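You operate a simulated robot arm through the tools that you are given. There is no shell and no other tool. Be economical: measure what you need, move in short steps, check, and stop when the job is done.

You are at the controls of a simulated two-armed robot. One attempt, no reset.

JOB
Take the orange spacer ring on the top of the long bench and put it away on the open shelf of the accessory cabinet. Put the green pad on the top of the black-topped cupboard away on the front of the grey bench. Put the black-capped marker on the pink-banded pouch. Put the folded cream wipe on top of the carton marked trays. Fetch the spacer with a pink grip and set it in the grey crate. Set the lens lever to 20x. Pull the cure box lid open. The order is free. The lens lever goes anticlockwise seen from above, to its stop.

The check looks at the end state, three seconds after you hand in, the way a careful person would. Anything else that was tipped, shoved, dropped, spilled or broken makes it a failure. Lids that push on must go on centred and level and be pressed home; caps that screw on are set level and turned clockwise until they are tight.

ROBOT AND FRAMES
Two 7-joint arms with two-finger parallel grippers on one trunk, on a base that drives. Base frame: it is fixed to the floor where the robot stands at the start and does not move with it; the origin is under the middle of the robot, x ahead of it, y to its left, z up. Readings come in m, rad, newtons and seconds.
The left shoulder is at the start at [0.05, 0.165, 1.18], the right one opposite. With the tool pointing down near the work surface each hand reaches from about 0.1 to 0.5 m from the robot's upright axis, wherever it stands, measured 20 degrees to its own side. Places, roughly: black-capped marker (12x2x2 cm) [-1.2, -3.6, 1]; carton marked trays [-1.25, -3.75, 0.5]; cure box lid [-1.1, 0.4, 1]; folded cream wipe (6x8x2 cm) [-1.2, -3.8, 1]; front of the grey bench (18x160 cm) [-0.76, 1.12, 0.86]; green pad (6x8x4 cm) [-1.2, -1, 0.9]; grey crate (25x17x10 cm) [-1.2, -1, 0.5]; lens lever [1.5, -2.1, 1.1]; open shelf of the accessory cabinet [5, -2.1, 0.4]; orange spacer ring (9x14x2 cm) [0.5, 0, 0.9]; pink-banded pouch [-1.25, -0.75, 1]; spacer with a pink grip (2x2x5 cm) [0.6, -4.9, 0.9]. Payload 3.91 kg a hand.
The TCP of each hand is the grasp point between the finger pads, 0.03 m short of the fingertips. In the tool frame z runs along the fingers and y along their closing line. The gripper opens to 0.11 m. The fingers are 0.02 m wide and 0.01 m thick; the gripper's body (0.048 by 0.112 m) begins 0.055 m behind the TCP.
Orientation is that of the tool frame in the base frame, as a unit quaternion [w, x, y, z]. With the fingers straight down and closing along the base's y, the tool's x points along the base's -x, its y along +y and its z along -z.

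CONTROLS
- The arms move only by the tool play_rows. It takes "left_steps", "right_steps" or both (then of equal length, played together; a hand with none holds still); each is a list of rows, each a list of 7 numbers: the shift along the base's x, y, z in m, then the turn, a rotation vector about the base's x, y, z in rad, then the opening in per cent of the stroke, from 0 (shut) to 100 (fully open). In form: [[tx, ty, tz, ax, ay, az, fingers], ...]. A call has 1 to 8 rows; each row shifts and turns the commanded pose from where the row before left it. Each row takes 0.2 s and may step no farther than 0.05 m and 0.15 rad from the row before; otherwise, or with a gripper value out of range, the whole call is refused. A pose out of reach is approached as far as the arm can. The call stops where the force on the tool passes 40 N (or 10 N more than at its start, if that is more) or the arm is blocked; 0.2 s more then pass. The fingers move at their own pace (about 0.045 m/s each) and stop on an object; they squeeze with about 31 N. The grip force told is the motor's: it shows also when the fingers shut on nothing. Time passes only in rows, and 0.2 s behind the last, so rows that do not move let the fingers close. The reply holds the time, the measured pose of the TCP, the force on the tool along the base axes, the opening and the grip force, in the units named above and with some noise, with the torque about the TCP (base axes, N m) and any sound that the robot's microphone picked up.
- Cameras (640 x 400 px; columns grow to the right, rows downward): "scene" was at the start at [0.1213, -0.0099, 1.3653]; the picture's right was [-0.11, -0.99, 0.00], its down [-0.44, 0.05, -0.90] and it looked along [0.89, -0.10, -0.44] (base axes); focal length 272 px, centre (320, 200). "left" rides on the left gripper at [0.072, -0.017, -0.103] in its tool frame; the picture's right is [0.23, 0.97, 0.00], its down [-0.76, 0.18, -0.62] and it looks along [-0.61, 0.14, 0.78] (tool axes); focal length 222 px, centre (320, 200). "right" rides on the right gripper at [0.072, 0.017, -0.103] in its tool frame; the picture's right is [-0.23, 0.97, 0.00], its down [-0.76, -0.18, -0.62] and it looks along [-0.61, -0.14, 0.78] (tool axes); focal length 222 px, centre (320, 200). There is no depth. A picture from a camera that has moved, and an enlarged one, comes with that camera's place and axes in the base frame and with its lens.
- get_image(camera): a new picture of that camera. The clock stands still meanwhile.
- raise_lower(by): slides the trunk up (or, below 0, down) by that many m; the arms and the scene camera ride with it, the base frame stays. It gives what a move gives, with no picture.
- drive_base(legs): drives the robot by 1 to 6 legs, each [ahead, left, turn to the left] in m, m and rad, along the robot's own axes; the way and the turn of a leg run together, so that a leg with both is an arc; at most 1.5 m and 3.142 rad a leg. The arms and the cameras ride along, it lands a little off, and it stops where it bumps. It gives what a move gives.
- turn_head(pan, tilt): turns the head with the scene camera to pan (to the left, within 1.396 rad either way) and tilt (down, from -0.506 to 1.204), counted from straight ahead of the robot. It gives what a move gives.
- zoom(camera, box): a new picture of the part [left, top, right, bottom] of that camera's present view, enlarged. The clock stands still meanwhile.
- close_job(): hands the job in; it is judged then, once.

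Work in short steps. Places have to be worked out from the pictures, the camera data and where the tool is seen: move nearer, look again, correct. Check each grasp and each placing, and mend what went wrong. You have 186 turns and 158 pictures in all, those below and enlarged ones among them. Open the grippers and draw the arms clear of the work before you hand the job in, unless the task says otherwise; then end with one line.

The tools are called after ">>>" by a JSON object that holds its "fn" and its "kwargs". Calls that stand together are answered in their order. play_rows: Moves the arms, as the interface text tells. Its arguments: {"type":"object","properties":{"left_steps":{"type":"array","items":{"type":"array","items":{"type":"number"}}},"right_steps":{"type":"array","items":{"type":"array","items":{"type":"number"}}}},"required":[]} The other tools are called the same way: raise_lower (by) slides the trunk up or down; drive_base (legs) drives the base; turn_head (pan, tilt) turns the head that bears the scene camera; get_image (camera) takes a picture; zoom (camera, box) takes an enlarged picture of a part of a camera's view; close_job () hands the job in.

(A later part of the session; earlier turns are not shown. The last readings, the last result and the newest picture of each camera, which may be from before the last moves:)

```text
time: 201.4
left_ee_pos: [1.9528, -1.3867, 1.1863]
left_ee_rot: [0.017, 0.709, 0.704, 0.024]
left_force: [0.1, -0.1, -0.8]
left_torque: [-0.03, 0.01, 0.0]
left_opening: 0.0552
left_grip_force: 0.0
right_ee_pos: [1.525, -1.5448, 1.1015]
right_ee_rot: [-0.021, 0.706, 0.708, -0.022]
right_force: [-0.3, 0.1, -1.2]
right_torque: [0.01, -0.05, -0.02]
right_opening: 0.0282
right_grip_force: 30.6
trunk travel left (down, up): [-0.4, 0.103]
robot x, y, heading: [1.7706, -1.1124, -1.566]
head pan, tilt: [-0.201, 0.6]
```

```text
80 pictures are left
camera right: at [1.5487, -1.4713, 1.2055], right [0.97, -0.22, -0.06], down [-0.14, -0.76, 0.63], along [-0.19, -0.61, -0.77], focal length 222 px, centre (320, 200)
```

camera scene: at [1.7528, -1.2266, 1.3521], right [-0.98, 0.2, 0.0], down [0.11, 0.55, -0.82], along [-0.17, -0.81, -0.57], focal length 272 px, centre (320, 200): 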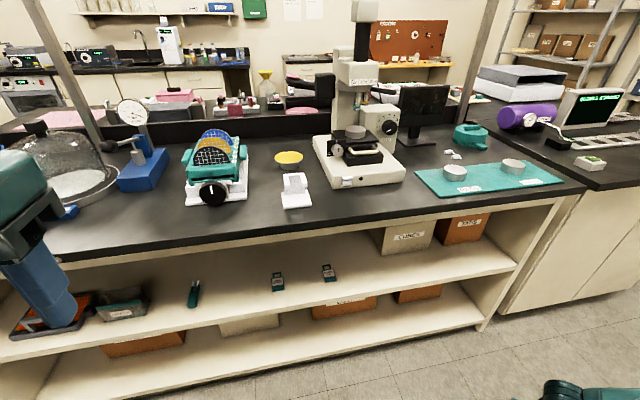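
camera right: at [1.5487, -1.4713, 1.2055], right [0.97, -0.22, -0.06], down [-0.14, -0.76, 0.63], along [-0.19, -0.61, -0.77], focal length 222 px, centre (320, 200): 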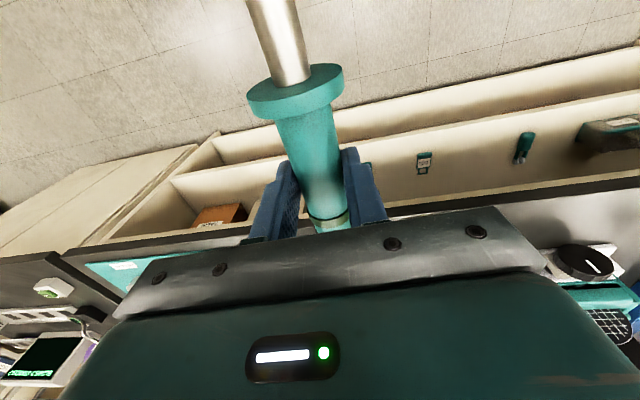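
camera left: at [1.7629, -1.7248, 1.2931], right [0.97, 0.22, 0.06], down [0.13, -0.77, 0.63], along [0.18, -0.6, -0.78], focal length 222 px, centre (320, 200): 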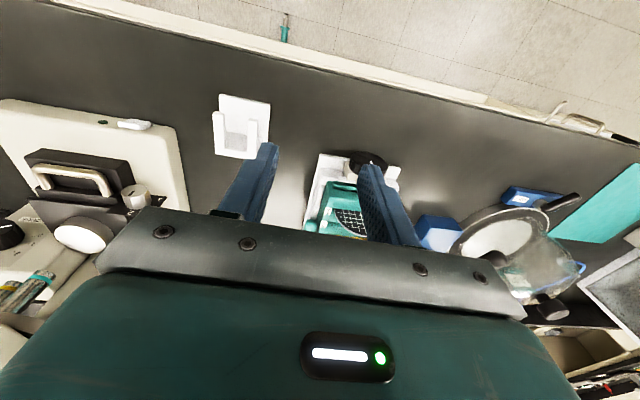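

Pen is firm. I pitch the hand forward so the pen stands upright, cup down.

>>> {"fn": "play_rows", "kwargs": {"right_steps": [[0.005, -0.012, 0, -0.149, 0, 0, 0], [0.005, -0.012, 0, -0.149, 0, 0, 0], [0.005, -0.012, 0, -0.149, 0, 0, 0], [0.005, -0.012, 0, -0.149, 0, 0, 0], [0.005, -0.012, 0, -0.149, 0, 0, 0], [0.005, -0.012, 0, -0.149, 0, 0, 0], [0.005, -0.012, 0, -0.149, 0, 0, 0], [0.005, -0.012, 0, -0.149, 0, 0, 0]]}}

>>> {"fn": "play_rows", "kwargs": {"right_steps": [[0, -0.012, 0, -0.149, 0, 0, 0], [0, -0.012, 0, -0.149, 0, 0, 0], [0, 0, 0, -0.149, 0, 0, 0], [0, 0, 0, 0, 0, 0, 0]]}}

>>> {"fn": "get_image", "kwargs": {"camera": "scene"}}

```text
time: 203.2
left_ee_pos: [1.9518, -1.3875, 1.1855]
left_ee_rot: [0.017, 0.709, 0.705, 0.023]
left_force: [-0.7, 0.5, 0.0]
left_torque: [0.0, 0.0, 0.01]
left_opening: 0.055
left_grip_force: 0.1
right_ee_pos: [1.5667, -1.6386, 1.1013]
right_ee_rot: [0.381, 0.595, 0.574, -0.415]
right_force: [-0.4, -0.5, -0.7]
right_torque: [-0.01, 0.0, 0.01]
right_opening: 0.0286
right_grip_force: 31.6
trunk travel left (down, up): [-0.4, 0.103]
robot x, y, heading: [1.7712, -1.1117, -1.568]
head pan, tilt: [-0.201, 0.6]
```

```text
time: 204.2
left_ee_pos: [1.9535, -1.3859, 1.1853]
left_ee_rot: [0.017, 0.709, 0.705, 0.024]
left_force: [-0.2, 0.5, 0.7]
left_torque: [0.02, 0.02, -0.01]
left_opening: 0.055
left_grip_force: 0.1
right_ee_pos: [1.5657, -1.6421, 1.1018]
right_ee_rot: [0.395, 0.585, 0.563, -0.429]
right_force: [-0.1, 0.1, -1.6]
right_torque: [-0.01, 0.0, 0.02]
right_opening: 0.0285
right_grip_force: 30.8
right hand out of reach, approached as far as the arm can: row 1, 2, 3
trunk travel left (down, up): [-0.4, 0.103]
robot x, y, heading: [1.7718, -1.113, -1.572]
head pan, tilt: [-0.201, 0.6]
```

```text
79 pictures are left
camera scene: at [1.7529, -1.2267, 1.3522], right [-0.98, 0.2, 0.0], down [0.11, 0.55, -0.83], along [-0.16, -0.81, -0.56], focal length 272 px, centre (320, 200)
```

scene: 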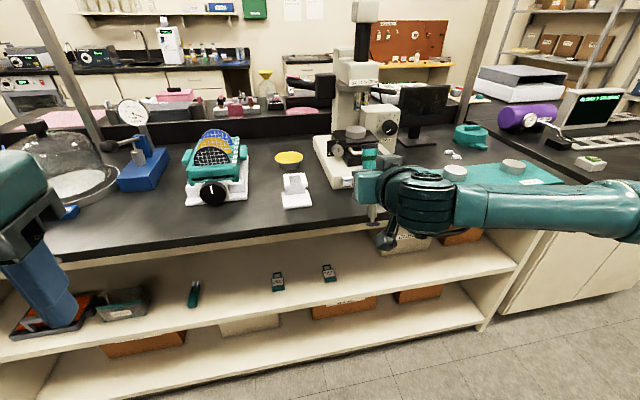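

Pitch stalls at about 1.24 rad here. I reach further forward, where the forearm points ahead, and try the rest.

>>> {"fn": "play_rows", "kwargs": {"right_steps": [[0.0, -0.04, 0.01, 0, 0, 0, 0], [0.0, -0.04, 0.01, 0, 0, 0, 0], [0.0, -0.03, 0, -0.1, 0, 0, 0], [0, -0.01, 0, -0.1, 0, 0, 0], [0, 0, 0, -0.1, 0, 0, 0], [0, 0, 0, -0.1, 0, 0, 0]]}}

>>> {"fn": "get_image", "kwargs": {"camera": "scene"}}

```text
time: 205.6
left_ee_pos: [1.952, -1.3871, 1.1869]
left_ee_rot: [0.018, 0.709, 0.705, 0.024]
left_force: [0.5, -0.7, 1.1]
left_torque: [-0.04, 0.0, 0.01]
left_opening: 0.0549
left_grip_force: 0.0
right_ee_pos: [1.5751, -1.7472, 1.1201]
right_ee_rot: [0.424, 0.566, 0.548, -0.447]
right_force: [-0.3, -0.6, -0.6]
right_torque: [0.0, -0.02, 0.02]
right_opening: 0.0284
right_grip_force: 31.3
right hand out of reach, approached as far as the arm can: row 3, 4, 5, 6
trunk travel left (down, up): [-0.4, 0.103]
robot x, y, heading: [1.7684, -1.1101, -1.574]
head pan, tilt: [-0.201, 0.6]
```

```text
78 pictures are left
camera scene: at [1.7526, -1.2268, 1.3522], right [-0.98, 0.2, 0.0], down [0.11, 0.55, -0.82], along [-0.16, -0.81, -0.57], focal length 272 px, centre (320, 200)
```

scene: 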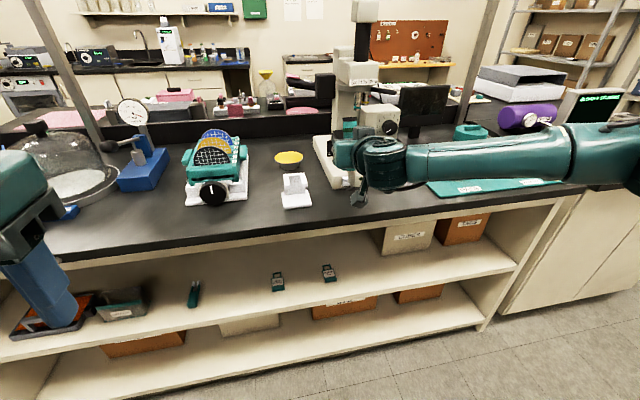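

I yaw the hand so the fingers line up better with the forearm (the pen is round, so this is harmless), then finish the pitch about the yawed axis.

>>> {"fn": "play_rows", "kwargs": {"right_steps": [[0.0, 0, 0, 0, 0, 0.15, 0], [0.0, 0, 0, 0, 0, 0.15, 0], [0.0, 0, 0, 0, 0, 0.15, 0], [0, 0, 0, 0, 0, 0.15, 0], [0, 0, 0, -0.087, -0.059, 0, 0], [0, 0, 0, -0.087, -0.059, 0, 0], [0, 0, 0, -0.087, -0.059, 0, 0]]}}

>>> {"fn": "get_image", "kwargs": {"camera": "scene"}}

```text
time: 207.2
left_ee_pos: [1.9522, -1.3874, 1.1852]
left_ee_rot: [0.018, 0.709, 0.705, 0.024]
left_force: [0.6, 0.9, -0.6]
left_torque: [-0.01, 0.0, -0.01]
left_opening: 0.0551
left_grip_force: 0.0
right_ee_pos: [1.5953, -1.7454, 1.116]
right_ee_rot: [0.641, 0.33, 0.596, -0.355]
right_force: [-0.3, -0.5, -0.6]
right_torque: [0.02, 0.02, 0.0]
right_opening: 0.0282
right_grip_force: 30.7
right hand out of reach, approached as far as the arm can: row 1
trunk travel left (down, up): [-0.4, 0.103]
robot x, y, heading: [1.7701, -1.1138, -1.57]
head pan, tilt: [-0.201, 0.6]
```

```text
77 pictures are left
camera scene: at [1.7528, -1.2269, 1.3522], right [-0.98, 0.2, 0.0], down [0.11, 0.55, -0.82], along [-0.16, -0.81, -0.57], focal length 272 px, centre (320, 200)
```

scene: 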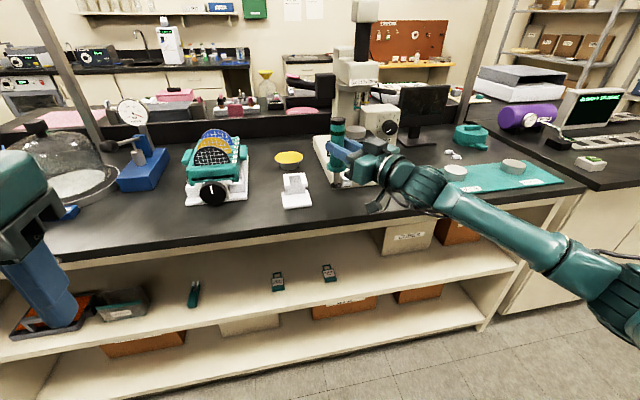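

The pen's axis now computes as vertical. I move the base so the pen stands just in front of the fork.

>>> {"fn": "drive_base", "kwargs": {"legs": [[0.05, 0.092, 0]]}}

>>> {"fn": "play_rows", "kwargs": {"right_steps": [[0, 0, -0.03, 0, 0, 0, 0], [0, 0, -0.03, 0, 0, 0, 0], [0, 0, -0.01, 0, 0, 0, 0]]}}

>>> {"fn": "zoom", "kwargs": {"camera": "scene", "box": [260, 120, 380, 220]}}

>>> {"fn": "get_image", "kwargs": {"camera": "right"}}

```text
time: 208.3
left_ee_pos: [2.0435, -1.4386, 1.186]
left_ee_rot: [0.017, 0.709, 0.705, 0.024]
left_force: [0.7, 1.5, 0.4]
left_torque: [0.03, 0.05, 0.0]
left_opening: 0.0551
left_grip_force: 0.0
right_ee_pos: [1.689, -1.7962, 1.1165]
right_ee_rot: [0.639, 0.332, 0.596, -0.355]
right_force: [-0.2, -0.4, -1.3]
right_torque: [0.0, -0.02, -0.03]
right_opening: 0.0289
right_grip_force: 31.2
trunk travel left (down, up): [-0.4, 0.103]
robot x, y, heading: [1.862, -1.162, -1.57]
head pan, tilt: [-0.201, 0.6]
```

```text
time: 209.1
left_ee_pos: [2.0428, -1.4388, 1.1857]
left_ee_rot: [0.017, 0.71, 0.704, 0.024]
left_force: [0.0, -0.1, -0.8]
left_torque: [0.01, 0.01, -0.02]
left_opening: 0.055
left_grip_force: 0.1
right_ee_pos: [1.6863, -1.798, 1.0462]
right_ee_rot: [0.64, 0.332, 0.595, -0.356]
right_force: [-0.3, -0.1, -0.7]
right_torque: [0.01, 0.01, 0.0]
right_opening: 0.0285
right_grip_force: 31.1
trunk travel left (down, up): [-0.4, 0.103]
robot x, y, heading: [1.8603, -1.1612, -1.57]
head pan, tilt: [-0.201, 0.6]
```

```text
4.00 times, centred on (320, 170) of scene
camera zoom: at [1.844, -1.2773, 1.3522], right [-0.98, 0.2, 0.0], down [0.11, 0.55, -0.82], along [-0.17, -0.81, -0.57], focal length 1090 px, centre (320, 320)
```

zoom: 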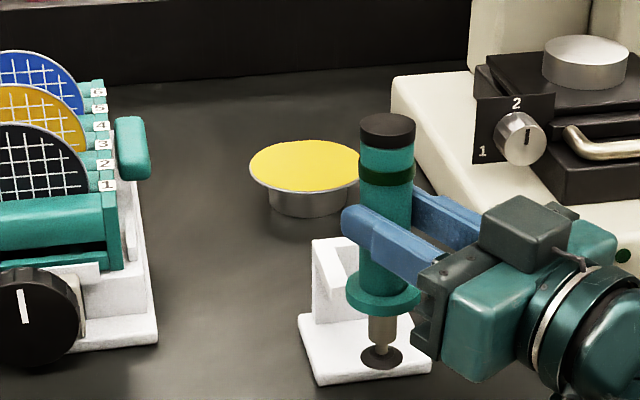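

```text
75 pictures are left
camera right: at [1.6493, -1.7045, 0.9658], right [0.82, 0.53, 0.23], down [-0.51, 0.48, 0.72], along [0.27, -0.7, 0.66], focal length 222 px, centre (320, 200)
```

right: 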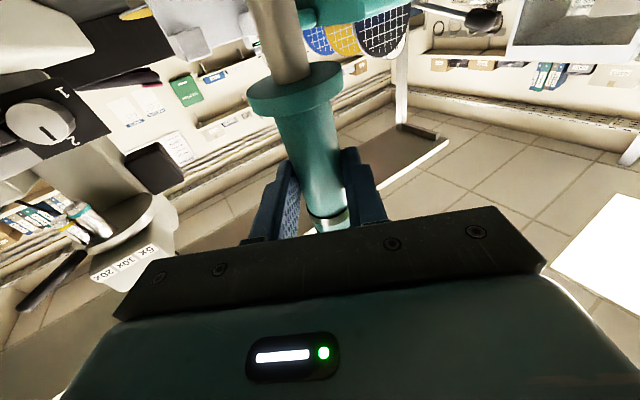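

The pen stands upright in front of the fork, axis about [1.695, -1.811]. I slide it into the slot.

>>> {"fn": "play_rows", "kwargs": {"right_steps": [[-0.007, -0.015, 0, 0, 0, 0, 0], [0, -0.015, 0, 0, 0, 0, 0], [0, -0.015, 0, 0, 0, 0, 0], [0, -0.01, 0, 0, 0, 0, 0]]}}

>>> {"fn": "zoom", "kwargs": {"camera": "scene", "box": [260, 120, 380, 220]}}

```text
time: 210.1
left_ee_pos: [2.0428, -1.4382, 1.1854]
left_ee_rot: [0.017, 0.709, 0.705, 0.023]
left_force: [0.4, 0.3, -0.3]
left_torque: [0.0, 0.01, -0.04]
left_opening: 0.0549
left_grip_force: 0.0
right_ee_pos: [1.6816, -1.8522, 1.0475]
right_ee_rot: [0.639, 0.332, 0.596, -0.355]
right_force: [0.0, -0.5, -0.3]
right_torque: [0.01, 0.03, 0.01]
right_opening: 0.0284
right_grip_force: 31.1
trunk travel left (down, up): [-0.4, 0.103]
robot x, y, heading: [1.8598, -1.1629, -1.576]
head pan, tilt: [-0.201, 0.6]
```

```text
4.00 times, centred on (320, 170) of scene
camera zoom: at [1.844, -1.2773, 1.3522], right [-0.98, 0.2, 0.0], down [0.11, 0.55, -0.82], along [-0.17, -0.81, -0.57], focal length 1090 px, centre (320, 320)
```

zoom: 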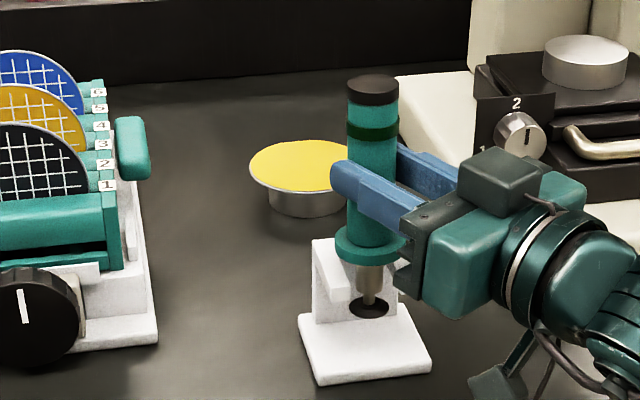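

The pen is over the slot. I lower it until the flange rests.

>>> {"fn": "play_rows", "kwargs": {"right_steps": [[-0.002, -0.002, -0.006, 0, 0, 0, 0], [0, 0, -0.005, 0, 0, 0, 0], [0, 0, -0.004, 0, 0, 0, 0], [0, 0, -0.004, 0, 0, 0, 0]]}}

>>> {"fn": "zoom", "kwargs": {"camera": "scene", "box": [260, 120, 380, 220]}}

```text
time: 211.1
left_ee_pos: [2.0431, -1.4381, 1.1853]
left_ee_rot: [0.018, 0.709, 0.705, 0.023]
left_force: [1.0, 0.5, -0.4]
left_torque: [-0.02, 0.0, -0.02]
left_opening: 0.0552
left_grip_force: 0.1
right_ee_pos: [1.6768, -1.8522, 1.0295]
right_ee_rot: [0.64, 0.331, 0.594, -0.357]
right_force: [-0.9, -1.2, 5.2]
right_torque: [-0.26, -0.19, -0.04]
right_opening: 0.0284
right_grip_force: 30.9
trunk travel left (down, up): [-0.4, 0.103]
robot x, y, heading: [1.8605, -1.1611, -1.571]
head pan, tilt: [-0.201, 0.6]
```

```text
4.00 times, centred on (320, 170) of scene
camera zoom: at [1.8441, -1.2767, 1.3524], right [-0.98, 0.2, 0.0], down [0.11, 0.55, -0.83], along [-0.17, -0.81, -0.56], focal length 1090 px, centre (320, 320)
```

zoom: 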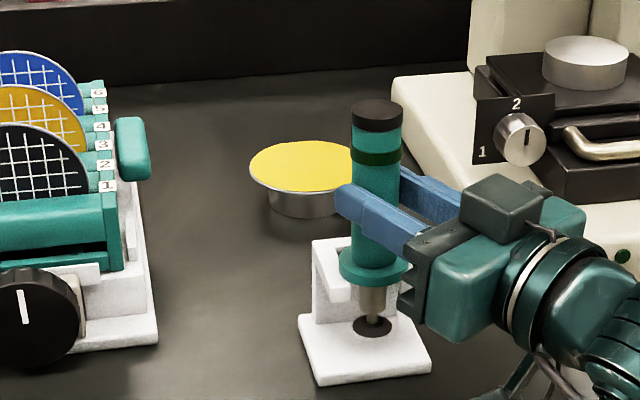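

Contact of about 5 N: the flange rests. I open the fingers and look.

>>> {"fn": "play_rows", "kwargs": {"right_steps": [[0, 0, 0, 0, 0, 0, 30], [0, 0, 0, 0, 0, 0, 35], [0, 0, 0, 0, 0, 0, 45], [0, 0, 0, 0, 0, 0, 50], [0, 0, 0, 0, 0, 0, 50]]}}

>>> {"fn": "zoom", "kwargs": {"camera": "scene", "box": [260, 120, 380, 220]}}

```text
time: 212.3
left_ee_pos: [2.0424, -1.4376, 1.1845]
left_ee_rot: [0.018, 0.709, 0.704, 0.023]
left_force: [-0.1, 0.7, 0.0]
left_torque: [-0.02, 0.01, 0.0]
left_opening: 0.0551
left_grip_force: 0.0
right_ee_pos: [1.6776, -1.8532, 1.0281]
right_ee_rot: [0.64, 0.331, 0.596, -0.355]
right_force: [-0.8, -0.3, 0.0]
right_torque: [-0.01, -0.03, 0.01]
right_opening: 0.0548
right_grip_force: 0.0
trunk travel left (down, up): [-0.4, 0.103]
robot x, y, heading: [1.8596, -1.161, -1.57]
head pan, tilt: [-0.201, 0.6]
```

```text
4.00 times, centred on (320, 170) of scene
camera zoom: at [1.844, -1.2771, 1.3522], right [-0.98, 0.2, 0.0], down [0.11, 0.55, -0.83], along [-0.17, -0.81, -0.56], focal length 1090 px, centre (320, 320)
```

zoom: 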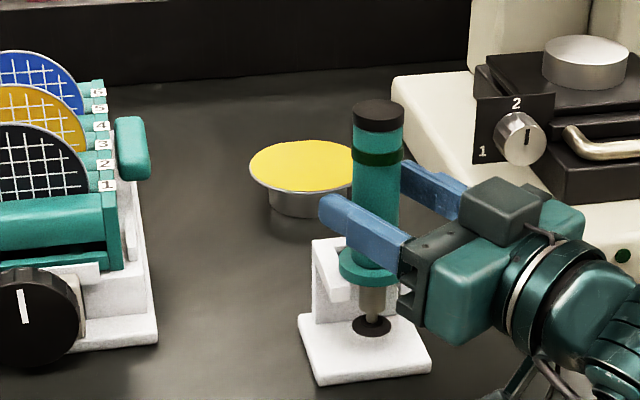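

The pen hangs upright in its fork. I withdraw straight back along the fingers, then reverse the wrist moves.

>>> {"fn": "play_rows", "kwargs": {"right_steps": [[-0.01, 0.017, 0, 0, 0, 0, 50], [-0.016, 0.025, 0, 0, 0, 0, 50], [-0.02, 0.034, 0, 0, 0, 0, 50], [-0.02, 0.034, 0.01, 0, 0, 0, 50], [0, 0.02, 0.03, 0.087, 0.059, 0, 50], [0, 0.02, 0.03, 0.087, 0.059, 0, 50], [0, 0, 0, 0.087, 0.059, 0, 50]]}}

>>> {"fn": "play_rows", "kwargs": {"right_steps": [[0, 0, 0, 0.12, 0.08, 0, 50], [0, 0, 0, 0.12, 0.08, 0, 50], [0, 0, 0, 0.12, 0.08, 0, 50], [0, 0, 0, 0.12, 0.08, 0, 50], [0, 0, 0, 0.12, 0.08, 0, 50], [0, 0, 0, 0.12, 0.08, 0, 50], [0, 0, 0, 0.12, 0.08, 0, 50], [0, 0, 0, 0.12, 0.08, 0, 50]]}}

>>> {"fn": "get_image", "kwargs": {"camera": "scene"}}

```text
time: 213.9
left_ee_pos: [2.0425, -1.4375, 1.1852]
left_ee_rot: [0.017, 0.709, 0.705, 0.024]
left_force: [0.2, -0.6, 0.2]
left_torque: [-0.01, -0.02, 0.01]
left_opening: 0.055
left_grip_force: 0.1
right_ee_pos: [1.6129, -1.7036, 1.0967]
right_ee_rot: [0.534, 0.381, 0.692, -0.302]
right_force: [-0.6, -0.4, -0.4]
right_torque: [-0.01, 0.02, 0.02]
right_opening: 0.0547
right_grip_force: 0.0
trunk travel left (down, up): [-0.4, 0.103]
robot x, y, heading: [1.8588, -1.1649, -1.573]
head pan, tilt: [-0.201, 0.6]
```

```text
time: 215.7
left_ee_pos: [2.0426, -1.4377, 1.1858]
left_ee_rot: [0.018, 0.709, 0.705, 0.024]
left_force: [-0.5, -0.3, -0.4]
left_torque: [-0.01, -0.01, -0.01]
left_opening: 0.055
left_grip_force: 0.2
right_ee_pos: [1.613, -1.7025, 1.0985]
right_ee_rot: [0.087, 0.469, 0.876, -0.065]
right_force: [-0.1, 0.2, -0.3]
right_torque: [-0.02, 0.0, 0.01]
right_opening: 0.055
right_grip_force: 0.0
trunk travel left (down, up): [-0.4, 0.103]
robot x, y, heading: [1.8604, -1.1647, -1.572]
head pan, tilt: [-0.201, 0.6]
```

```text
71 pictures are left
camera scene: at [1.8439, -1.2769, 1.3522], right [-0.98, 0.2, 0.0], down [0.11, 0.55, -0.83], along [-0.17, -0.81, -0.56], focal length 272 px, centre (320, 200)
```

scene: 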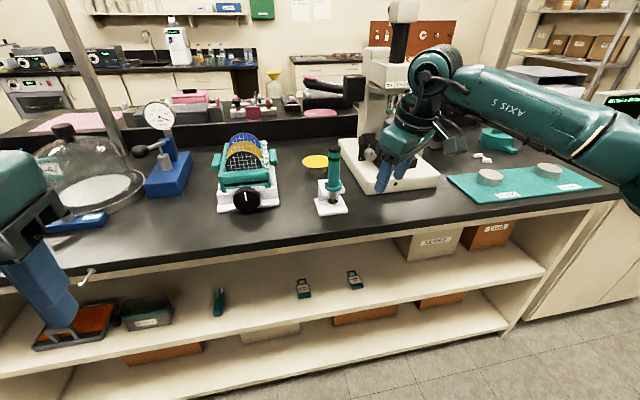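

The pen is back in place. I level the right hand, undo its yaw and draw it back.

>>> {"fn": "play_rows", "kwargs": {"right_steps": [[0, 0.03, 0.01, 0.12, 0.08, 0, 50], [0, 0.03, 0.01, 0.055, 0.038, 0, 50], [0.01, 0.03, 0.01, 0, 0, -0.15, 50], [0.01, 0.03, 0.01, 0, 0, -0.15, 50], [0.01, 0.03, 0.01, 0, 0, -0.15, 50], [0.01, 0.03, 0, 0, 0, -0.15, 50], [0, 0.02, 0, 0, 0, 0, 50]]}}

>>> {"fn": "drive_base", "kwargs": {"legs": [[0.07, 0, 0], [0, -1.3, 0], [0, -1.25, 0], [1.2, 0.02, 0], [1.3, 0, 0]]}}

>>> {"fn": "turn_head", "kwargs": {"pan": 0.35, "tilt": 0.35}}

>>> {"fn": "get_image", "kwargs": {"camera": "scene"}}

```text
time: 217.3
left_ee_pos: [2.0429, -1.438, 1.1856]
left_ee_rot: [0.017, 0.709, 0.704, 0.023]
left_force: [-0.6, 0.3, 0.2]
left_torque: [0.01, 0.0, 0.0]
left_opening: 0.0552
left_grip_force: 0.0
right_ee_pos: [1.6515, -1.5011, 1.1474]
right_ee_rot: [-0.025, 0.71, 0.703, 0.002]
right_force: [-0.8, 0.0, -1.1]
right_torque: [0.01, 0.02, 0.01]
right_opening: 0.0553
right_grip_force: 0.2
trunk travel left (down, up): [-0.4, 0.103]
robot x, y, heading: [1.8634, -1.1631, -1.575]
head pan, tilt: [-0.201, 0.6]
```

```text
time: 232.7
left_ee_pos: [-0.4832, -1.8848, 1.1851]
left_ee_rot: [0.014, 0.721, 0.693, 0.015]
left_force: [-0.4, 0.2, 0.2]
left_torque: [-0.01, -0.01, -0.03]
left_opening: 0.0549
left_grip_force: 0.0
right_ee_pos: [-0.8769, -1.9381, 1.1538]
right_ee_rot: [-0.027, 0.722, 0.691, -0.006]
right_force: [-0.8, -0.5, 0.0]
right_torque: [0.01, -0.01, 0.0]
right_opening: 0.0552
right_grip_force: 0.2
trunk travel left (down, up): [-0.4, 0.103]
robot x, y, heading: [-0.67, -1.6075, -1.604]
head pan, tilt: [-0.201, 0.6]
stopped in leg 4: the robot was blocked; the commanded pose is now the measured one
```

```text
time: 233.7
left_ee_pos: [-0.4809, -1.8867, 1.1847]
left_ee_rot: [0.014, 0.721, 0.693, 0.015]
left_force: [0.3, -0.1, 0.6]
left_torque: [-0.01, 0.01, 0.02]
left_opening: 0.055
left_grip_force: 0.1
right_ee_pos: [-0.8771, -1.9398, 1.1549]
right_ee_rot: [-0.028, 0.724, 0.69, -0.006]
right_force: [-0.1, -0.2, -0.6]
right_torque: [-0.01, -0.02, 0.02]
right_opening: 0.0548
right_grip_force: 0.1
trunk travel left (down, up): [-0.4, 0.103]
robot x, y, heading: [-0.6703, -1.6138, -1.601]
head pan, tilt: [0.351, 0.351]
```

```text
70 pictures are left
camera scene: at [-0.6221, -1.7214, 1.3751], right [-0.95, -0.31, 0.02], down [-0.12, 0.32, -0.94], along [0.29, -0.89, -0.34], focal length 272 px, centre (320, 200)
```

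scene: 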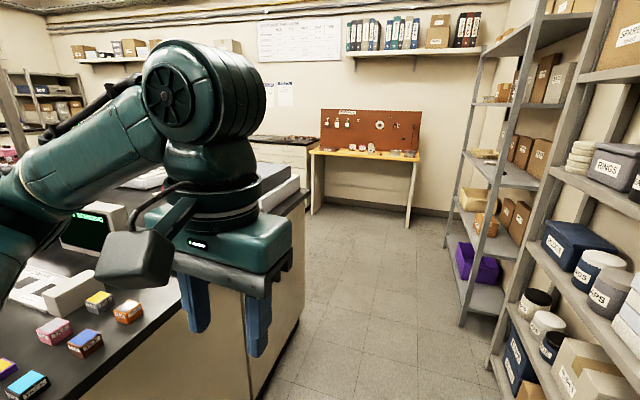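

The drive was blocked; I look to each side to see what touches.

>>> {"fn": "turn_head", "kwargs": {"pan": -1.3, "tilt": 0.5}}

>>> {"fn": "get_image", "kwargs": {"camera": "scene"}}

>>> {"fn": "turn_head", "kwargs": {"pan": 1.25, "tilt": 0.5}}

>>> {"fn": "get_image", "kwargs": {"camera": "scene"}}

```text
time: 235.4
left_ee_pos: [-0.4818, -1.8881, 1.1846]
left_ee_rot: [0.014, 0.721, 0.693, 0.014]
left_force: [0.1, 0.0, -0.5]
left_torque: [0.03, -0.04, 0.0]
left_opening: 0.0547
left_grip_force: 0.1
right_ee_pos: [-0.8779, -1.941, 1.1534]
right_ee_rot: [-0.029, 0.724, 0.689, -0.005]
right_force: [-0.4, -0.2, 0.5]
right_torque: [0.0, 0.0, 0.01]
right_opening: 0.0551
right_grip_force: 0.0
trunk travel left (down, up): [-0.4, 0.103]
robot x, y, heading: [-0.6729, -1.6121, -1.601]
head pan, tilt: [-1.3, 0.499]
```

```text
69 pictures are left
camera scene: at [-0.7398, -1.6546, 1.363], right [-0.23, 0.97, 0.0], down [0.45, 0.11, -0.89], along [-0.86, -0.21, -0.46], focal length 272 px, centre (320, 200)
```

scene: 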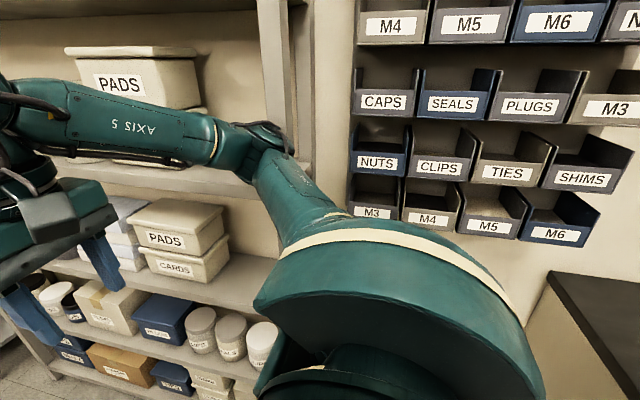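

```text
time: 237.7
left_ee_pos: [-0.4806, -1.888, 1.1854]
left_ee_rot: [0.014, 0.721, 0.693, 0.015]
left_force: [-0.5, 0.3, -0.6]
left_torque: [0.05, -0.02, 0.05]
left_opening: 0.0549
left_grip_force: 0.1
right_ee_pos: [-0.8774, -1.9394, 1.1533]
right_ee_rot: [-0.029, 0.723, 0.69, -0.005]
right_force: [-0.2, 0.3, 0.3]
right_torque: [-0.04, -0.02, -0.03]
right_opening: 0.0549
right_grip_force: 0.1
trunk travel left (down, up): [-0.4, 0.103]
robot x, y, heading: [-0.6689, -1.6111, -1.603]
head pan, tilt: [1.25, 0.499]
```

```text
68 pictures are left
camera scene: at [-0.5661, -1.6652, 1.3598], right [-0.35, -0.94, 0.01], down [-0.46, 0.16, -0.87], along [0.81, -0.31, -0.49], focal length 272 px, centre (320, 200)
```

scene: 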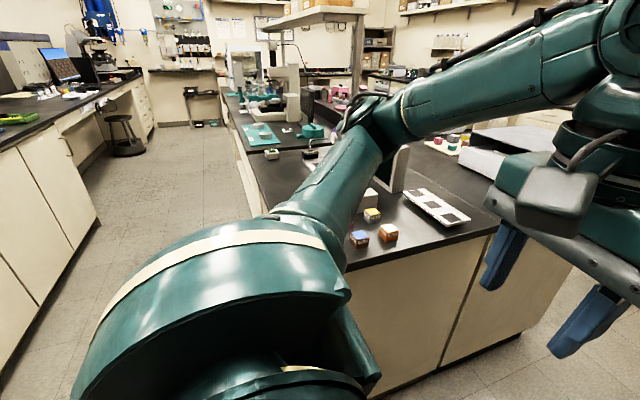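

The right elbow rests on the rack's upright. I back off, face +x so I'm narrower across the corridor, and strafe through.

>>> {"fn": "drive_base", "kwargs": {"legs": [[-0.15, 0.0, 0], [0, 0, 1.6], [-0.02, -1.3, 0], [0, -1.2, 0]]}}

>>> {"fn": "turn_head", "kwargs": {"pan": -0.9, "tilt": 0.4}}

>>> {"fn": "get_image", "kwargs": {"camera": "scene"}}

```text
time: 254.6
left_ee_pos: [-0.4812, -3.7665, 1.1854]
left_ee_rot: [-0.003, 0.019, 0.999, 0.03]
left_force: [-0.5, -0.8, -0.5]
left_torque: [0.0, -0.02, 0.0]
left_opening: 0.0549
left_grip_force: 0.0
right_ee_pos: [-0.4274, -4.1617, 1.1483]
right_ee_rot: [-0.02, 0.024, 0.999, -0.014]
right_force: [0.1, 0.1, 1.6]
right_torque: [-0.03, 0.01, -0.02]
right_opening: 0.0552
right_grip_force: 0.0
trunk travel left (down, up): [-0.4, 0.103]
robot x, y, heading: [-0.7626, -3.9337, -0.035]
head pan, tilt: [1.25, 0.499]
```

```text
time: 256.6
left_ee_pos: [-0.4804, -3.7653, 1.1857]
left_ee_rot: [-0.004, 0.019, 0.999, 0.029]
left_force: [0.3, 0.3, 0.8]
left_torque: [0.01, -0.01, -0.02]
left_opening: 0.055
left_grip_force: 0.0
right_ee_pos: [-0.4275, -4.1599, 1.1478]
right_ee_rot: [-0.021, 0.024, 0.999, -0.014]
right_force: [-1.0, 0.3, -0.8]
right_torque: [0.0, 0.0, -0.01]
right_opening: 0.0552
right_grip_force: 0.0
trunk travel left (down, up): [-0.4, 0.103]
robot x, y, heading: [-0.7599, -3.9416, -0.032]
head pan, tilt: [-0.901, 0.4]
```

```text
67 pictures are left
camera scene: at [-0.6774, -4.0139, 1.3704], right [-0.8, -0.6, 0.0], down [-0.23, 0.31, -0.92], along [0.55, -0.74, -0.39], focal length 272 px, centre (320, 200)
```

scene: 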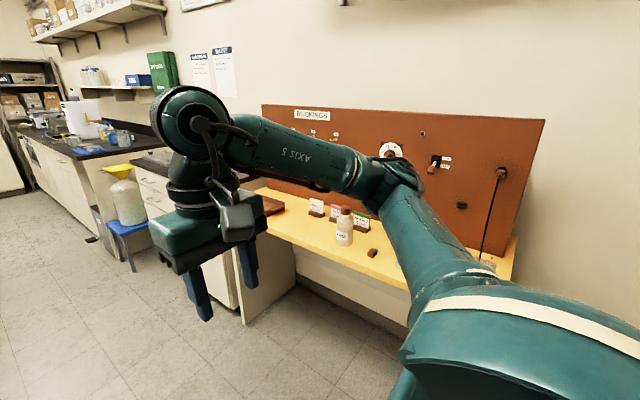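

The counter with the spacer is to the right ahead. I drive to x≈0.75 and turn to face it.

>>> {"fn": "drive_base", "kwargs": {"legs": [[1.48, 0.03, 0.03], [0, 0, -1.57]]}}

>>> {"fn": "turn_head", "kwargs": {"pan": -0.1, "tilt": 0.55}}

>>> {"fn": "get_image", "kwargs": {"camera": "scene"}}

```text
time: 267.8
left_ee_pos: [0.9047, -4.2128, 1.186]
left_ee_rot: [0.019, 0.711, 0.703, 0.024]
left_force: [-0.9, 0.1, -0.1]
left_torque: [0.0, 0.0, 0.01]
left_opening: 0.0553
left_grip_force: 0.1
right_ee_pos: [0.5103, -4.2765, 1.1469]
right_ee_rot: [-0.025, 0.714, 0.7, 0.003]
right_force: [0.7, -0.1, 0.2]
right_torque: [-0.06, -0.01, 0.0]
right_opening: 0.0553
right_grip_force: 0.1
trunk travel left (down, up): [-0.4, 0.103]
robot x, y, heading: [0.7216, -3.935, -1.573]
head pan, tilt: [-0.901, 0.4]
```

```text
time: 268.9
left_ee_pos: [0.9034, -4.2123, 1.1853]
left_ee_rot: [0.017, 0.711, 0.703, 0.024]
left_force: [0.1, 0.2, 0.5]
left_torque: [-0.03, 0.01, -0.02]
left_opening: 0.0549
left_grip_force: 0.0
right_ee_pos: [0.5106, -4.2767, 1.1476]
right_ee_rot: [-0.023, 0.714, 0.7, 0.003]
right_force: [-0.5, 0.5, -0.8]
right_torque: [0.0, -0.02, -0.02]
right_opening: 0.0548
right_grip_force: 0.2
trunk travel left (down, up): [-0.4, 0.103]
robot x, y, heading: [0.7253, -3.9344, -1.578]
head pan, tilt: [-0.099, 0.55]
```

```text
66 pictures are left
camera scene: at [0.714, -4.0542, 1.3567], right [-0.99, 0.1, 0.0], down [0.05, 0.52, -0.85], along [-0.09, -0.85, -0.52], focal length 272 px, centre (320, 200)
```

scene: 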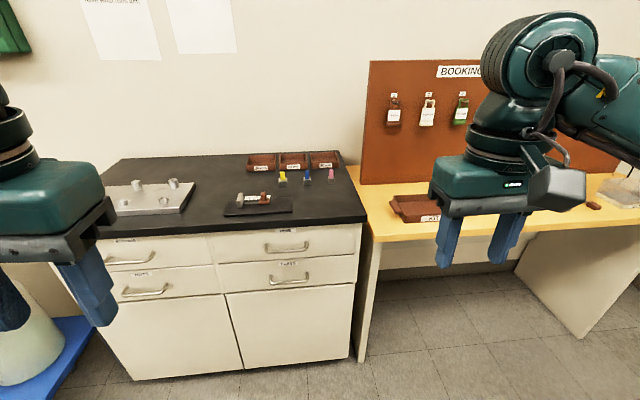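

Three gripped spacers stand by the trays: yellow, blue, pink. I enlarge the pink one.

>>> {"fn": "zoom", "kwargs": {"camera": "scene", "box": [260, 145, 360, 220]}}

```text
5.33 times, centred on (310, 182) of scene
camera zoom: at [0.714, -4.0542, 1.3567], right [-0.99, 0.1, 0.0], down [0.05, 0.52, -0.85], along [-0.09, -0.85, -0.52], focal length 1453 px, centre (373, 293)
```

zoom: 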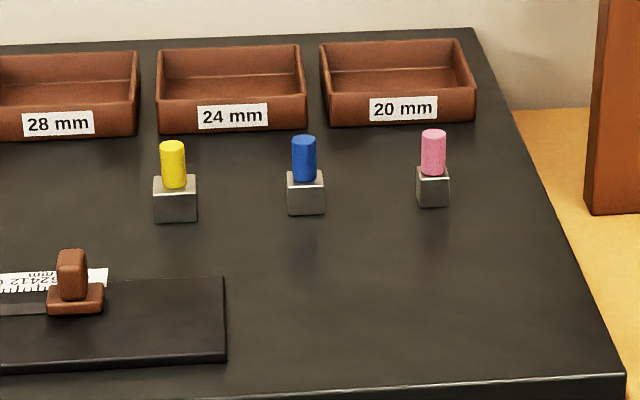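

Pink spacer at about [0.588, -4.883]. I drive up to the counter and bring the right hand above it.

>>> {"fn": "drive_base", "kwargs": {"legs": [[0.405, 0.035, 0.005]]}}

>>> {"fn": "play_rows", "kwargs": {"right_steps": [[0.008, -0.035, -0.01, 0, 0, 0, 40], [0.008, -0.035, -0.01, 0, 0, 0, 40], [0.008, -0.035, -0.015, 0, 0, 0, 40], [0.008, -0.035, -0.02, 0, 0, 0, 40], [0.008, -0.035, -0.02, 0, 0, 0, 40], [0.0, -0.02, -0.02, 0, 0, 0, 40]]}}

>>> {"fn": "get_image", "kwargs": {"camera": "right"}}

```text
time: 271.5
left_ee_pos: [0.94, -4.6202, 1.1861]
left_ee_rot: [0.017, 0.708, 0.706, 0.023]
left_force: [0.0, -0.7, 0.1]
left_torque: [0.03, -0.03, -0.01]
left_opening: 0.0548
left_grip_force: 0.1
right_ee_pos: [0.5468, -4.6861, 1.1468]
right_ee_rot: [-0.025, 0.711, 0.703, 0.003]
right_force: [-0.8, -0.4, 0.0]
right_torque: [0.03, -0.03, 0.02]
right_opening: 0.0551
right_grip_force: 0.0
trunk travel left (down, up): [-0.4, 0.103]
robot x, y, heading: [0.7569, -4.3456, -1.572]
head pan, tilt: [-0.099, 0.55]
```

```text
time: 272.9
left_ee_pos: [0.9403, -4.6191, 1.1857]
left_ee_rot: [0.018, 0.708, 0.705, 0.024]
left_force: [0.5, 0.4, -0.7]
left_torque: [0.03, -0.01, 0.02]
left_opening: 0.0552
left_grip_force: 0.0
right_ee_pos: [0.5866, -4.8821, 1.0502]
right_ee_rot: [-0.025, 0.711, 0.703, 0.002]
right_force: [0.6, 0.5, 0.4]
right_torque: [-0.01, -0.03, -0.01]
right_opening: 0.0439
right_grip_force: 0.1
trunk travel left (down, up): [-0.4, 0.103]
robot x, y, heading: [0.7575, -4.3464, -1.567]
head pan, tilt: [-0.099, 0.55]
```

```text
64 pictures are left
camera right: at [0.6078, -4.8128, 1.1563], right [0.97, -0.24, -0.04], down [-0.17, -0.78, 0.6], along [-0.17, -0.57, -0.8], focal length 222 px, centre (320, 200)
```

right: 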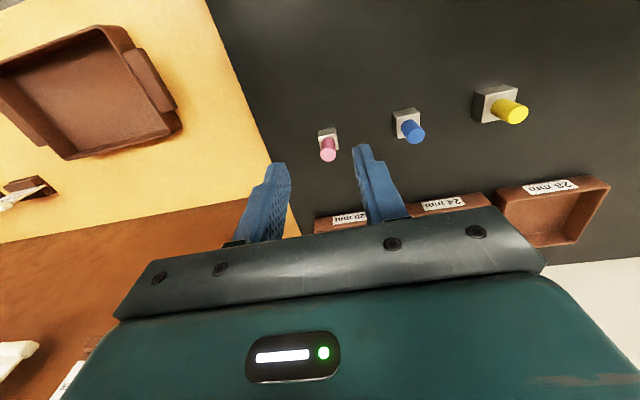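

The spacer is at about [0.5875, -4.893]. I shift 1 cm and go down to z≈0.976.

>>> {"fn": "play_rows", "kwargs": {"right_steps": [[0.001, -0.011, -0.02, 0, 0, 0, 40], [0, 0, -0.025, 0, 0, 0, 40], [0, 0, -0.02, 0, 0, 0, 40], [0, 0, -0.01, 0, 0, 0, 40]]}}

>>> {"fn": "get_image", "kwargs": {"camera": "right"}}

```text
time: 273.9
left_ee_pos: [0.9401, -4.6194, 1.1848]
left_ee_rot: [0.018, 0.708, 0.705, 0.024]
left_force: [-0.1, 0.1, 0.3]
left_torque: [0.01, 0.03, 0.01]
left_opening: 0.0548
left_grip_force: 0.1
right_ee_pos: [0.587, -4.8924, 0.978]
right_ee_rot: [-0.025, 0.71, 0.704, 0.001]
right_force: [0.0, 0.5, -1.0]
right_torque: [-0.03, 0.02, -0.05]
right_opening: 0.0439
right_grip_force: 0.2
trunk travel left (down, up): [-0.4, 0.103]
robot x, y, heading: [0.7562, -4.3466, -1.563]
head pan, tilt: [-0.099, 0.55]
```

```text
63 pictures are left
camera right: at [0.6091, -4.8232, 1.0833], right [0.97, -0.24, -0.04], down [-0.17, -0.78, 0.6], along [-0.17, -0.57, -0.8], focal length 222 px, centre (320, 200)
```

right: 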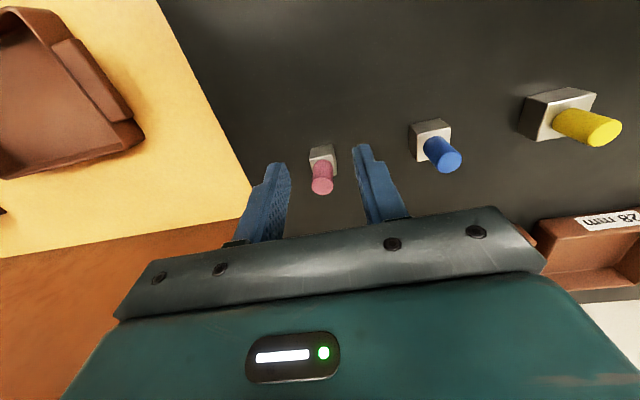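

Pink grip is between the fingers. Half a centimetre forward, then close.

>>> {"fn": "play_rows", "kwargs": {"right_steps": [[0, -0.006, -0.004, 0, 0, 0, 40], [0, 0, 0, 0, 0, 0, 0], [0, 0, 0, 0, 0, 0, 0], [0, 0, 0, 0, 0, 0, 0], [0, 0, 0.02, 0, 0, 0, 0], [0, 0, 0.045, 0, 0, 0, 0], [0, 0, 0.045, 0, 0, 0, 0]]}}

>>> {"fn": "get_image", "kwargs": {"camera": "right"}}

```text
time: 275.5
left_ee_pos: [0.9404, -4.6184, 1.1867]
left_ee_rot: [0.017, 0.708, 0.706, 0.024]
left_force: [0.0, 0.3, 0.0]
left_torque: [0.02, -0.01, 0.01]
left_opening: 0.0549
left_grip_force: 0.0
right_ee_pos: [0.5884, -4.898, 1.0846]
right_ee_rot: [-0.024, 0.711, 0.703, 0.003]
right_force: [-0.8, -0.1, -0.2]
right_torque: [-0.01, 0.03, -0.02]
right_opening: 0.0
right_grip_force: 30.7
trunk travel left (down, up): [-0.4, 0.103]
robot x, y, heading: [0.7577, -4.3447, -1.566]
head pan, tilt: [-0.099, 0.55]
```

```text
62 pictures are left
camera right: at [0.6093, -4.8284, 1.1905], right [0.97, -0.24, -0.04], down [-0.17, -0.78, 0.6], along [-0.17, -0.57, -0.8], focal length 222 px, centre (320, 200)
```

right: 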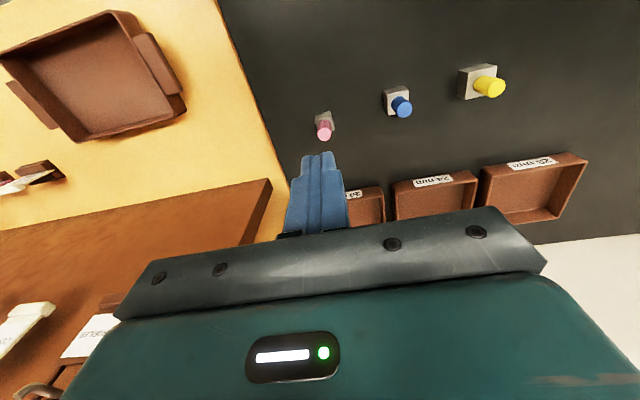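

The fingers closed above/short of it: re-triangulating, the spacer is nearer y≈-4.913 with its top at ≈0.95. I reopen, correct and go lower.

>>> {"fn": "play_rows", "kwargs": {"right_steps": [[-0.002, -0.015, 0, 0, 0, 0, 45], [0, 0, -0.03, 0, 0, 0, 45], [0, 0, -0.045, 0, 0, 0, 45], [0, 0, -0.035, 0, 0, 0, 45], [0, 0, -0.012, 0, 0, 0, 45]]}}

>>> {"fn": "get_image", "kwargs": {"camera": "right"}}

```text
time: 276.7
left_ee_pos: [0.94, -4.6191, 1.186]
left_ee_rot: [0.017, 0.708, 0.705, 0.024]
left_force: [-0.4, -0.2, -0.3]
left_torque: [0.03, -0.02, -0.03]
left_opening: 0.0549
left_grip_force: 0.1
right_ee_pos: [0.5873, -4.9157, 0.9601]
right_ee_rot: [-0.024, 0.711, 0.702, 0.003]
right_force: [0.7, -0.4, 0.1]
right_torque: [-0.01, 0.01, -0.02]
right_opening: 0.0494
right_grip_force: 0.0
trunk travel left (down, up): [-0.4, 0.103]
robot x, y, heading: [0.7545, -4.3427, -1.569]
head pan, tilt: [-0.099, 0.55]
```

```text
61 pictures are left
camera right: at [0.6083, -4.846, 1.0662], right [0.97, -0.24, -0.04], down [-0.17, -0.78, 0.6], along [-0.17, -0.57, -0.8], focal length 222 px, centre (320, 200)
```

right: 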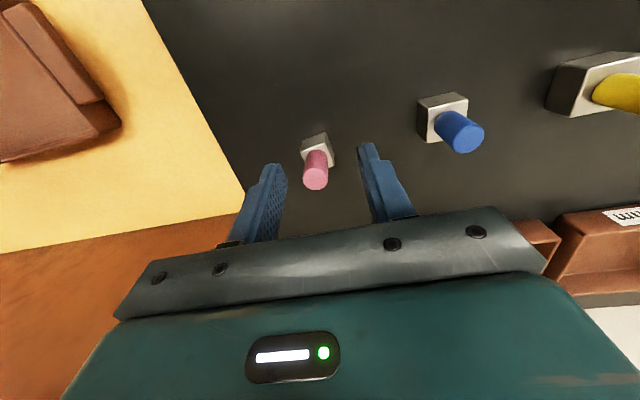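

Now the numbers agree: pink top [0.585, -4.914, 0.949] between the fingers. I close and lift.

>>> {"fn": "play_rows", "kwargs": {"right_steps": [[-0.002, 0, -0.003, 0, 0, 0, 45], [0, 0, 0, 0, 0, 0, 0], [0, 0, 0, 0, 0, 0, 0], [0, 0, 0, 0, 0, 0, 0], [0, 0, 0.02, 0, 0, 0, 0], [0, 0, 0.045, 0, 0, 0, 0], [0, 0, 0.045, 0, 0, 0, 0]]}}

>>> {"fn": "get_image", "kwargs": {"camera": "right"}}

```text
time: 278.3
left_ee_pos: [0.9402, -4.6183, 1.1861]
left_ee_rot: [0.017, 0.708, 0.705, 0.024]
left_force: [0.4, -0.7, -0.3]
left_torque: [0.0, -0.03, 0.0]
left_opening: 0.055
left_grip_force: 0.0
right_ee_pos: [0.5849, -4.9133, 1.0685]
right_ee_rot: [-0.025, 0.711, 0.703, 0.003]
right_force: [-0.3, -0.2, -1.0]
right_torque: [0.02, 0.0, 0.02]
right_opening: 0.0141
right_grip_force: 30.7
trunk travel left (down, up): [-0.4, 0.103]
robot x, y, heading: [0.7561, -4.3465, -1.564]
head pan, tilt: [-0.099, 0.55]
```

```text
60 pictures are left
camera right: at [0.6056, -4.8448, 1.1744], right [0.97, -0.24, -0.04], down [-0.17, -0.78, 0.6], along [-0.17, -0.57, -0.8], focal length 222 px, centre (320, 200)
```

right: 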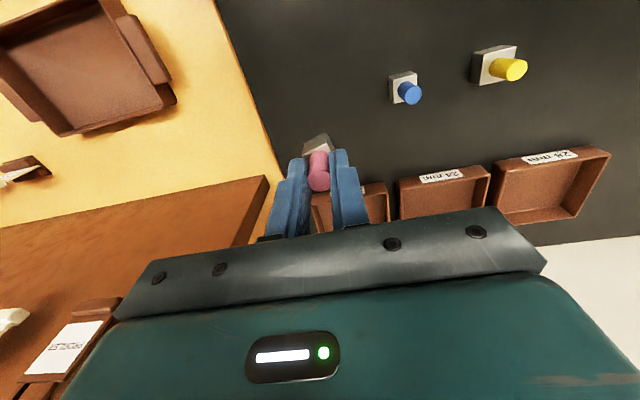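

Spacer held. I draw the hand back and drive over to the rack with the marker and the wipe.

>>> {"fn": "play_rows", "kwargs": {"right_steps": [[0, 0.04, 0.02, 0, 0, 0, 0], [0, 0.045, 0.02, 0, 0, 0, 0], [0, 0.045, 0.02, 0, 0, 0, 0], [0, 0.045, 0.02, 0, 0, 0, 0], [0, 0.04, 0, 0, 0, 0, 0]]}}

>>> {"fn": "drive_base", "kwargs": {"legs": [[-0.4, 0, 0], [0, 0, -1.575], [1.3, 0, 0], [0, -0.35, 0]]}}

>>> {"fn": "turn_head", "kwargs": {"pan": 0.15, "tilt": 0.5}}

>>> {"fn": "get_image", "kwargs": {"camera": "scene"}}

```text
time: 279.5
left_ee_pos: [0.9396, -4.619, 1.1869]
left_ee_rot: [0.018, 0.708, 0.706, 0.024]
left_force: [-0.9, 0.3, 0.0]
left_torque: [0.0, -0.01, 0.02]
left_opening: 0.0548
left_grip_force: 0.1
right_ee_pos: [0.5828, -4.6981, 1.1483]
right_ee_rot: [-0.025, 0.712, 0.702, 0.003]
right_force: [-0.7, 0.0, -0.8]
right_torque: [-0.01, -0.01, 0.0]
right_opening: 0.0143
right_grip_force: 30.7
trunk travel left (down, up): [-0.4, 0.103]
robot x, y, heading: [0.7563, -4.3408, -1.57]
head pan, tilt: [-0.099, 0.55]
```

```text
time: 293.7
left_ee_pos: [-0.8084, -3.7943, 1.1859]
left_ee_rot: [0.029, 1.0, 0.005, 0.004]
left_force: [0.9, -0.5, 0.4]
left_torque: [0.01, -0.05, -0.01]
left_opening: 0.0549
left_grip_force: 0.1
right_ee_pos: [-0.8931, -3.4392, 1.147]
right_ee_rot: [-0.015, 1.0, 0.001, 0.02]
right_force: [-0.1, 0.0, -2.0]
right_torque: [-0.01, 0.01, 0.0]
right_opening: 0.014
right_grip_force: 31.4
trunk travel left (down, up): [-0.4, 0.103]
robot x, y, heading: [-0.5339, -3.6069, -3.123]
head pan, tilt: [-0.099, 0.55]
```

```text
time: 294.5
left_ee_pos: [-0.8081, -3.7948, 1.1858]
left_ee_rot: [0.03, 1.0, 0.005, 0.004]
left_force: [0.0, 0.9, -0.1]
left_torque: [-0.02, 0.02, -0.03]
left_opening: 0.0549
left_grip_force: 0.1
right_ee_pos: [-0.8938, -3.44, 1.1469]
right_ee_rot: [-0.015, 1.0, 0.002, 0.019]
right_force: [0.1, -0.3, -0.7]
right_torque: [0.01, 0.01, 0.0]
right_opening: 0.0142
right_grip_force: 31.0
trunk travel left (down, up): [-0.4, 0.103]
robot x, y, heading: [-0.534, -3.6104, -3.123]
head pan, tilt: [0.15, 0.499]
```

```text
59 pictures are left
camera scene: at [-0.6541, -3.6228, 1.3612], right [-0.17, 0.99, 0.0], down [0.47, 0.08, -0.88], along [-0.87, -0.15, -0.48], focal length 272 px, centre (320, 200)
```

scene: 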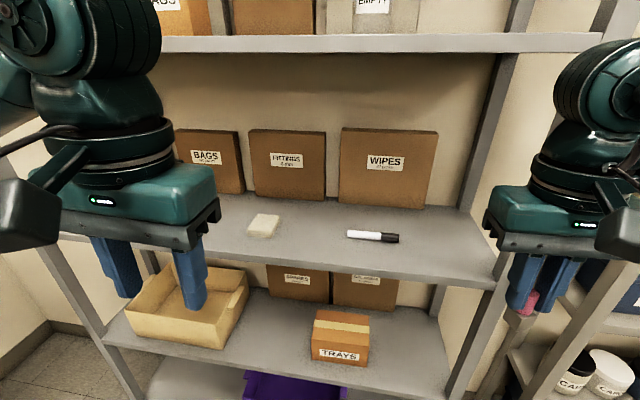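

I see the cream wipe (~[-1.19,-3.86]), the marker (~[-1.18,-3.59]) on the z≈0.97 shelf, and the TRAYS carton below (~[-1.22,-3.65], top ≈0.64). I pull the right hand in and move closer.

>>> {"fn": "play_rows", "kwargs": {"right_steps": [[0.04, 0, 0.0, 0, 0, 0, 0], [0.03, 0, 0, 0, 0, 0, 0]]}}

>>> {"fn": "drive_base", "kwargs": {"legs": [[0.16, 0.08, -0.02]]}}

>>> {"fn": "play_rows", "kwargs": {"left_steps": [[-0.04, 0, 0, 0, 0, 0, 90], [-0.04, 0, 0, 0, 0, 0, 90], [-0.04, 0, -0.015, 0, 0, 0, 90], [-0.04, 0, -0.02, 0, 0, 0, 90], [-0.03, 0, -0.02, 0, 0, 0, 90]]}}

>>> {"fn": "get_image", "kwargs": {"camera": "left"}}

```text
time: 295.1
left_ee_pos: [-0.8075, -3.7946, 1.1862]
left_ee_rot: [0.028, 1.0, 0.005, 0.005]
left_force: [0.5, -0.6, 0.7]
left_torque: [-0.02, -0.03, 0.04]
left_opening: 0.0551
left_grip_force: 0.0
right_ee_pos: [-0.8211, -3.4402, 1.1478]
right_ee_rot: [-0.016, 1.0, 0.0, 0.019]
right_force: [0.0, 0.8, -0.7]
right_torque: [0.02, -0.04, 0.02]
right_opening: 0.0139
right_grip_force: 30.8
trunk travel left (down, up): [-0.4, 0.103]
robot x, y, heading: [-0.5405, -3.6067, -3.123]
head pan, tilt: [0.15, 0.499]
```

```text
time: 296.6
left_ee_pos: [-0.9697, -3.8704, 1.187]
left_ee_rot: [0.029, 1.0, -0.006, 0.005]
left_force: [0.0, -0.2, 1.0]
left_torque: [0.0, 0.0, 0.01]
left_opening: 0.0552
left_grip_force: 0.1
right_ee_pos: [-0.9766, -3.5149, 1.1488]
right_ee_rot: [-0.015, 1.0, -0.01, 0.019]
right_force: [0.2, -0.6, -0.2]
right_torque: [0.03, -0.03, -0.01]
right_opening: 0.0139
right_grip_force: 31.0
trunk travel left (down, up): [-0.4, 0.103]
robot x, y, heading: [-0.6916, -3.6901, 3.136]
head pan, tilt: [0.15, 0.499]
```

```text
time: 297.8
left_ee_pos: [-1.0794, -3.8626, 1.1812]
left_ee_rot: [0.03, 0.991, -0.092, -0.098]
left_force: [0.1, 0.5, 0.2]
left_torque: [-0.05, -0.02, -0.01]
left_opening: 0.0987
left_grip_force: 0.1
right_ee_pos: [-0.9497, -3.5282, 1.1565]
right_ee_rot: [-0.019, 1.0, -0.005, 0.006]
right_force: [-0.3, -0.2, -1.0]
right_torque: [0.03, 0.03, 0.03]
right_opening: 0.014
right_grip_force: 30.7
trunk travel left (down, up): [-0.4, 0.103]
robot x, y, heading: [-0.6848, -3.6903, -3.137]
head pan, tilt: [0.15, 0.499]
stopped in row 5 (left hand): the arm was blocked; the commanded pose is now the measured one
```

```text
58 pictures are left
camera left: at [-0.9869, -3.8547, 1.2673], right [0.05, -1.0, 0.03], down [-0.64, -0.01, 0.77], along [-0.77, -0.06, -0.64], focal length 222 px, centre (320, 200)
```

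left: 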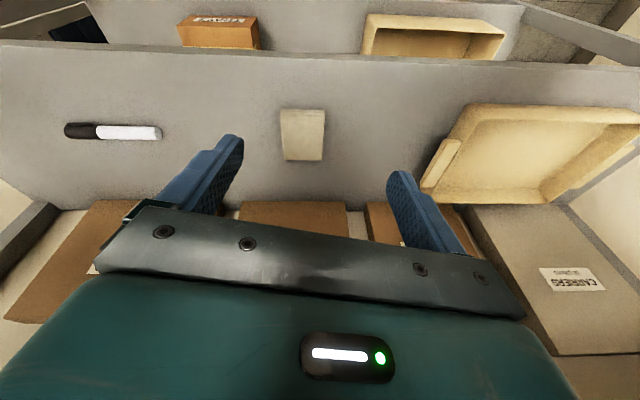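

The hand was too high and met the upper shelf. I back out, level it, lower to z≈1.06, and go in under the shelf; the wipe is at [-1.178,-3.848], 6 cm wide along y.

>>> {"fn": "play_rows", "kwargs": {"left_steps": [[0.04, 0, 0, 0.03, -0.1, 0.09, 90], [0.04, 0, -0.02, 0.03, -0.097, 0.095, 90], [0, 0.005, -0.045, 0, 0, 0, 90], [0, 0.005, -0.045, 0, 0, 0, 90], [-0.03, 0.004, -0.015, 0, 0, 0, 90], [-0.045, 0, 0, 0, 0, 0, 90], [-0.045, 0, 0, 0, 0, 0, 90]]}}

>>> {"fn": "get_image", "kwargs": {"camera": "left"}}

```text
time: 299.4
left_ee_pos: [-1.1528, -3.8404, 1.0394]
left_ee_rot: [-0.001, 0.999, 0.009, 0.033]
left_force: [-0.3, 0.5, 0.1]
left_torque: [0.01, -0.01, -0.03]
left_opening: 0.0987
left_grip_force: 0.1
right_ee_pos: [-0.9741, -3.5182, 1.1488]
right_ee_rot: [-0.014, 1.0, -0.007, 0.02]
right_force: [-0.1, -0.6, -1.2]
right_torque: [0.0, -0.03, -0.04]
right_opening: 0.014
right_grip_force: 31.7
trunk travel left (down, up): [-0.4, 0.103]
robot x, y, heading: [-0.6915, -3.6899, -3.141]
head pan, tilt: [0.15, 0.499]
```

```text
57 pictures are left
camera left: at [-1.0888, -3.821, 1.147], right [0.24, -0.97, 0.02], down [-0.8, -0.19, 0.57], along [-0.55, -0.15, -0.82], focal length 222 px, centre (320, 200)
```

left: 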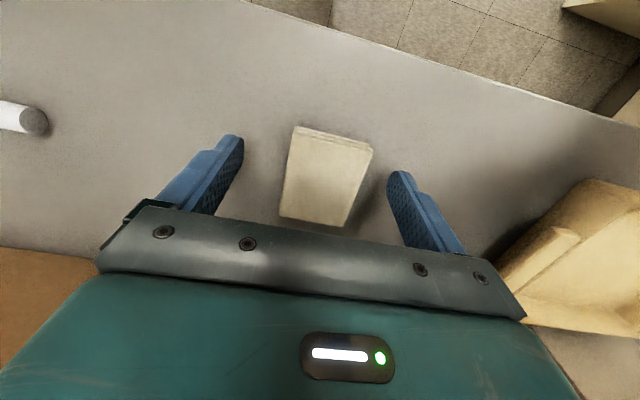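

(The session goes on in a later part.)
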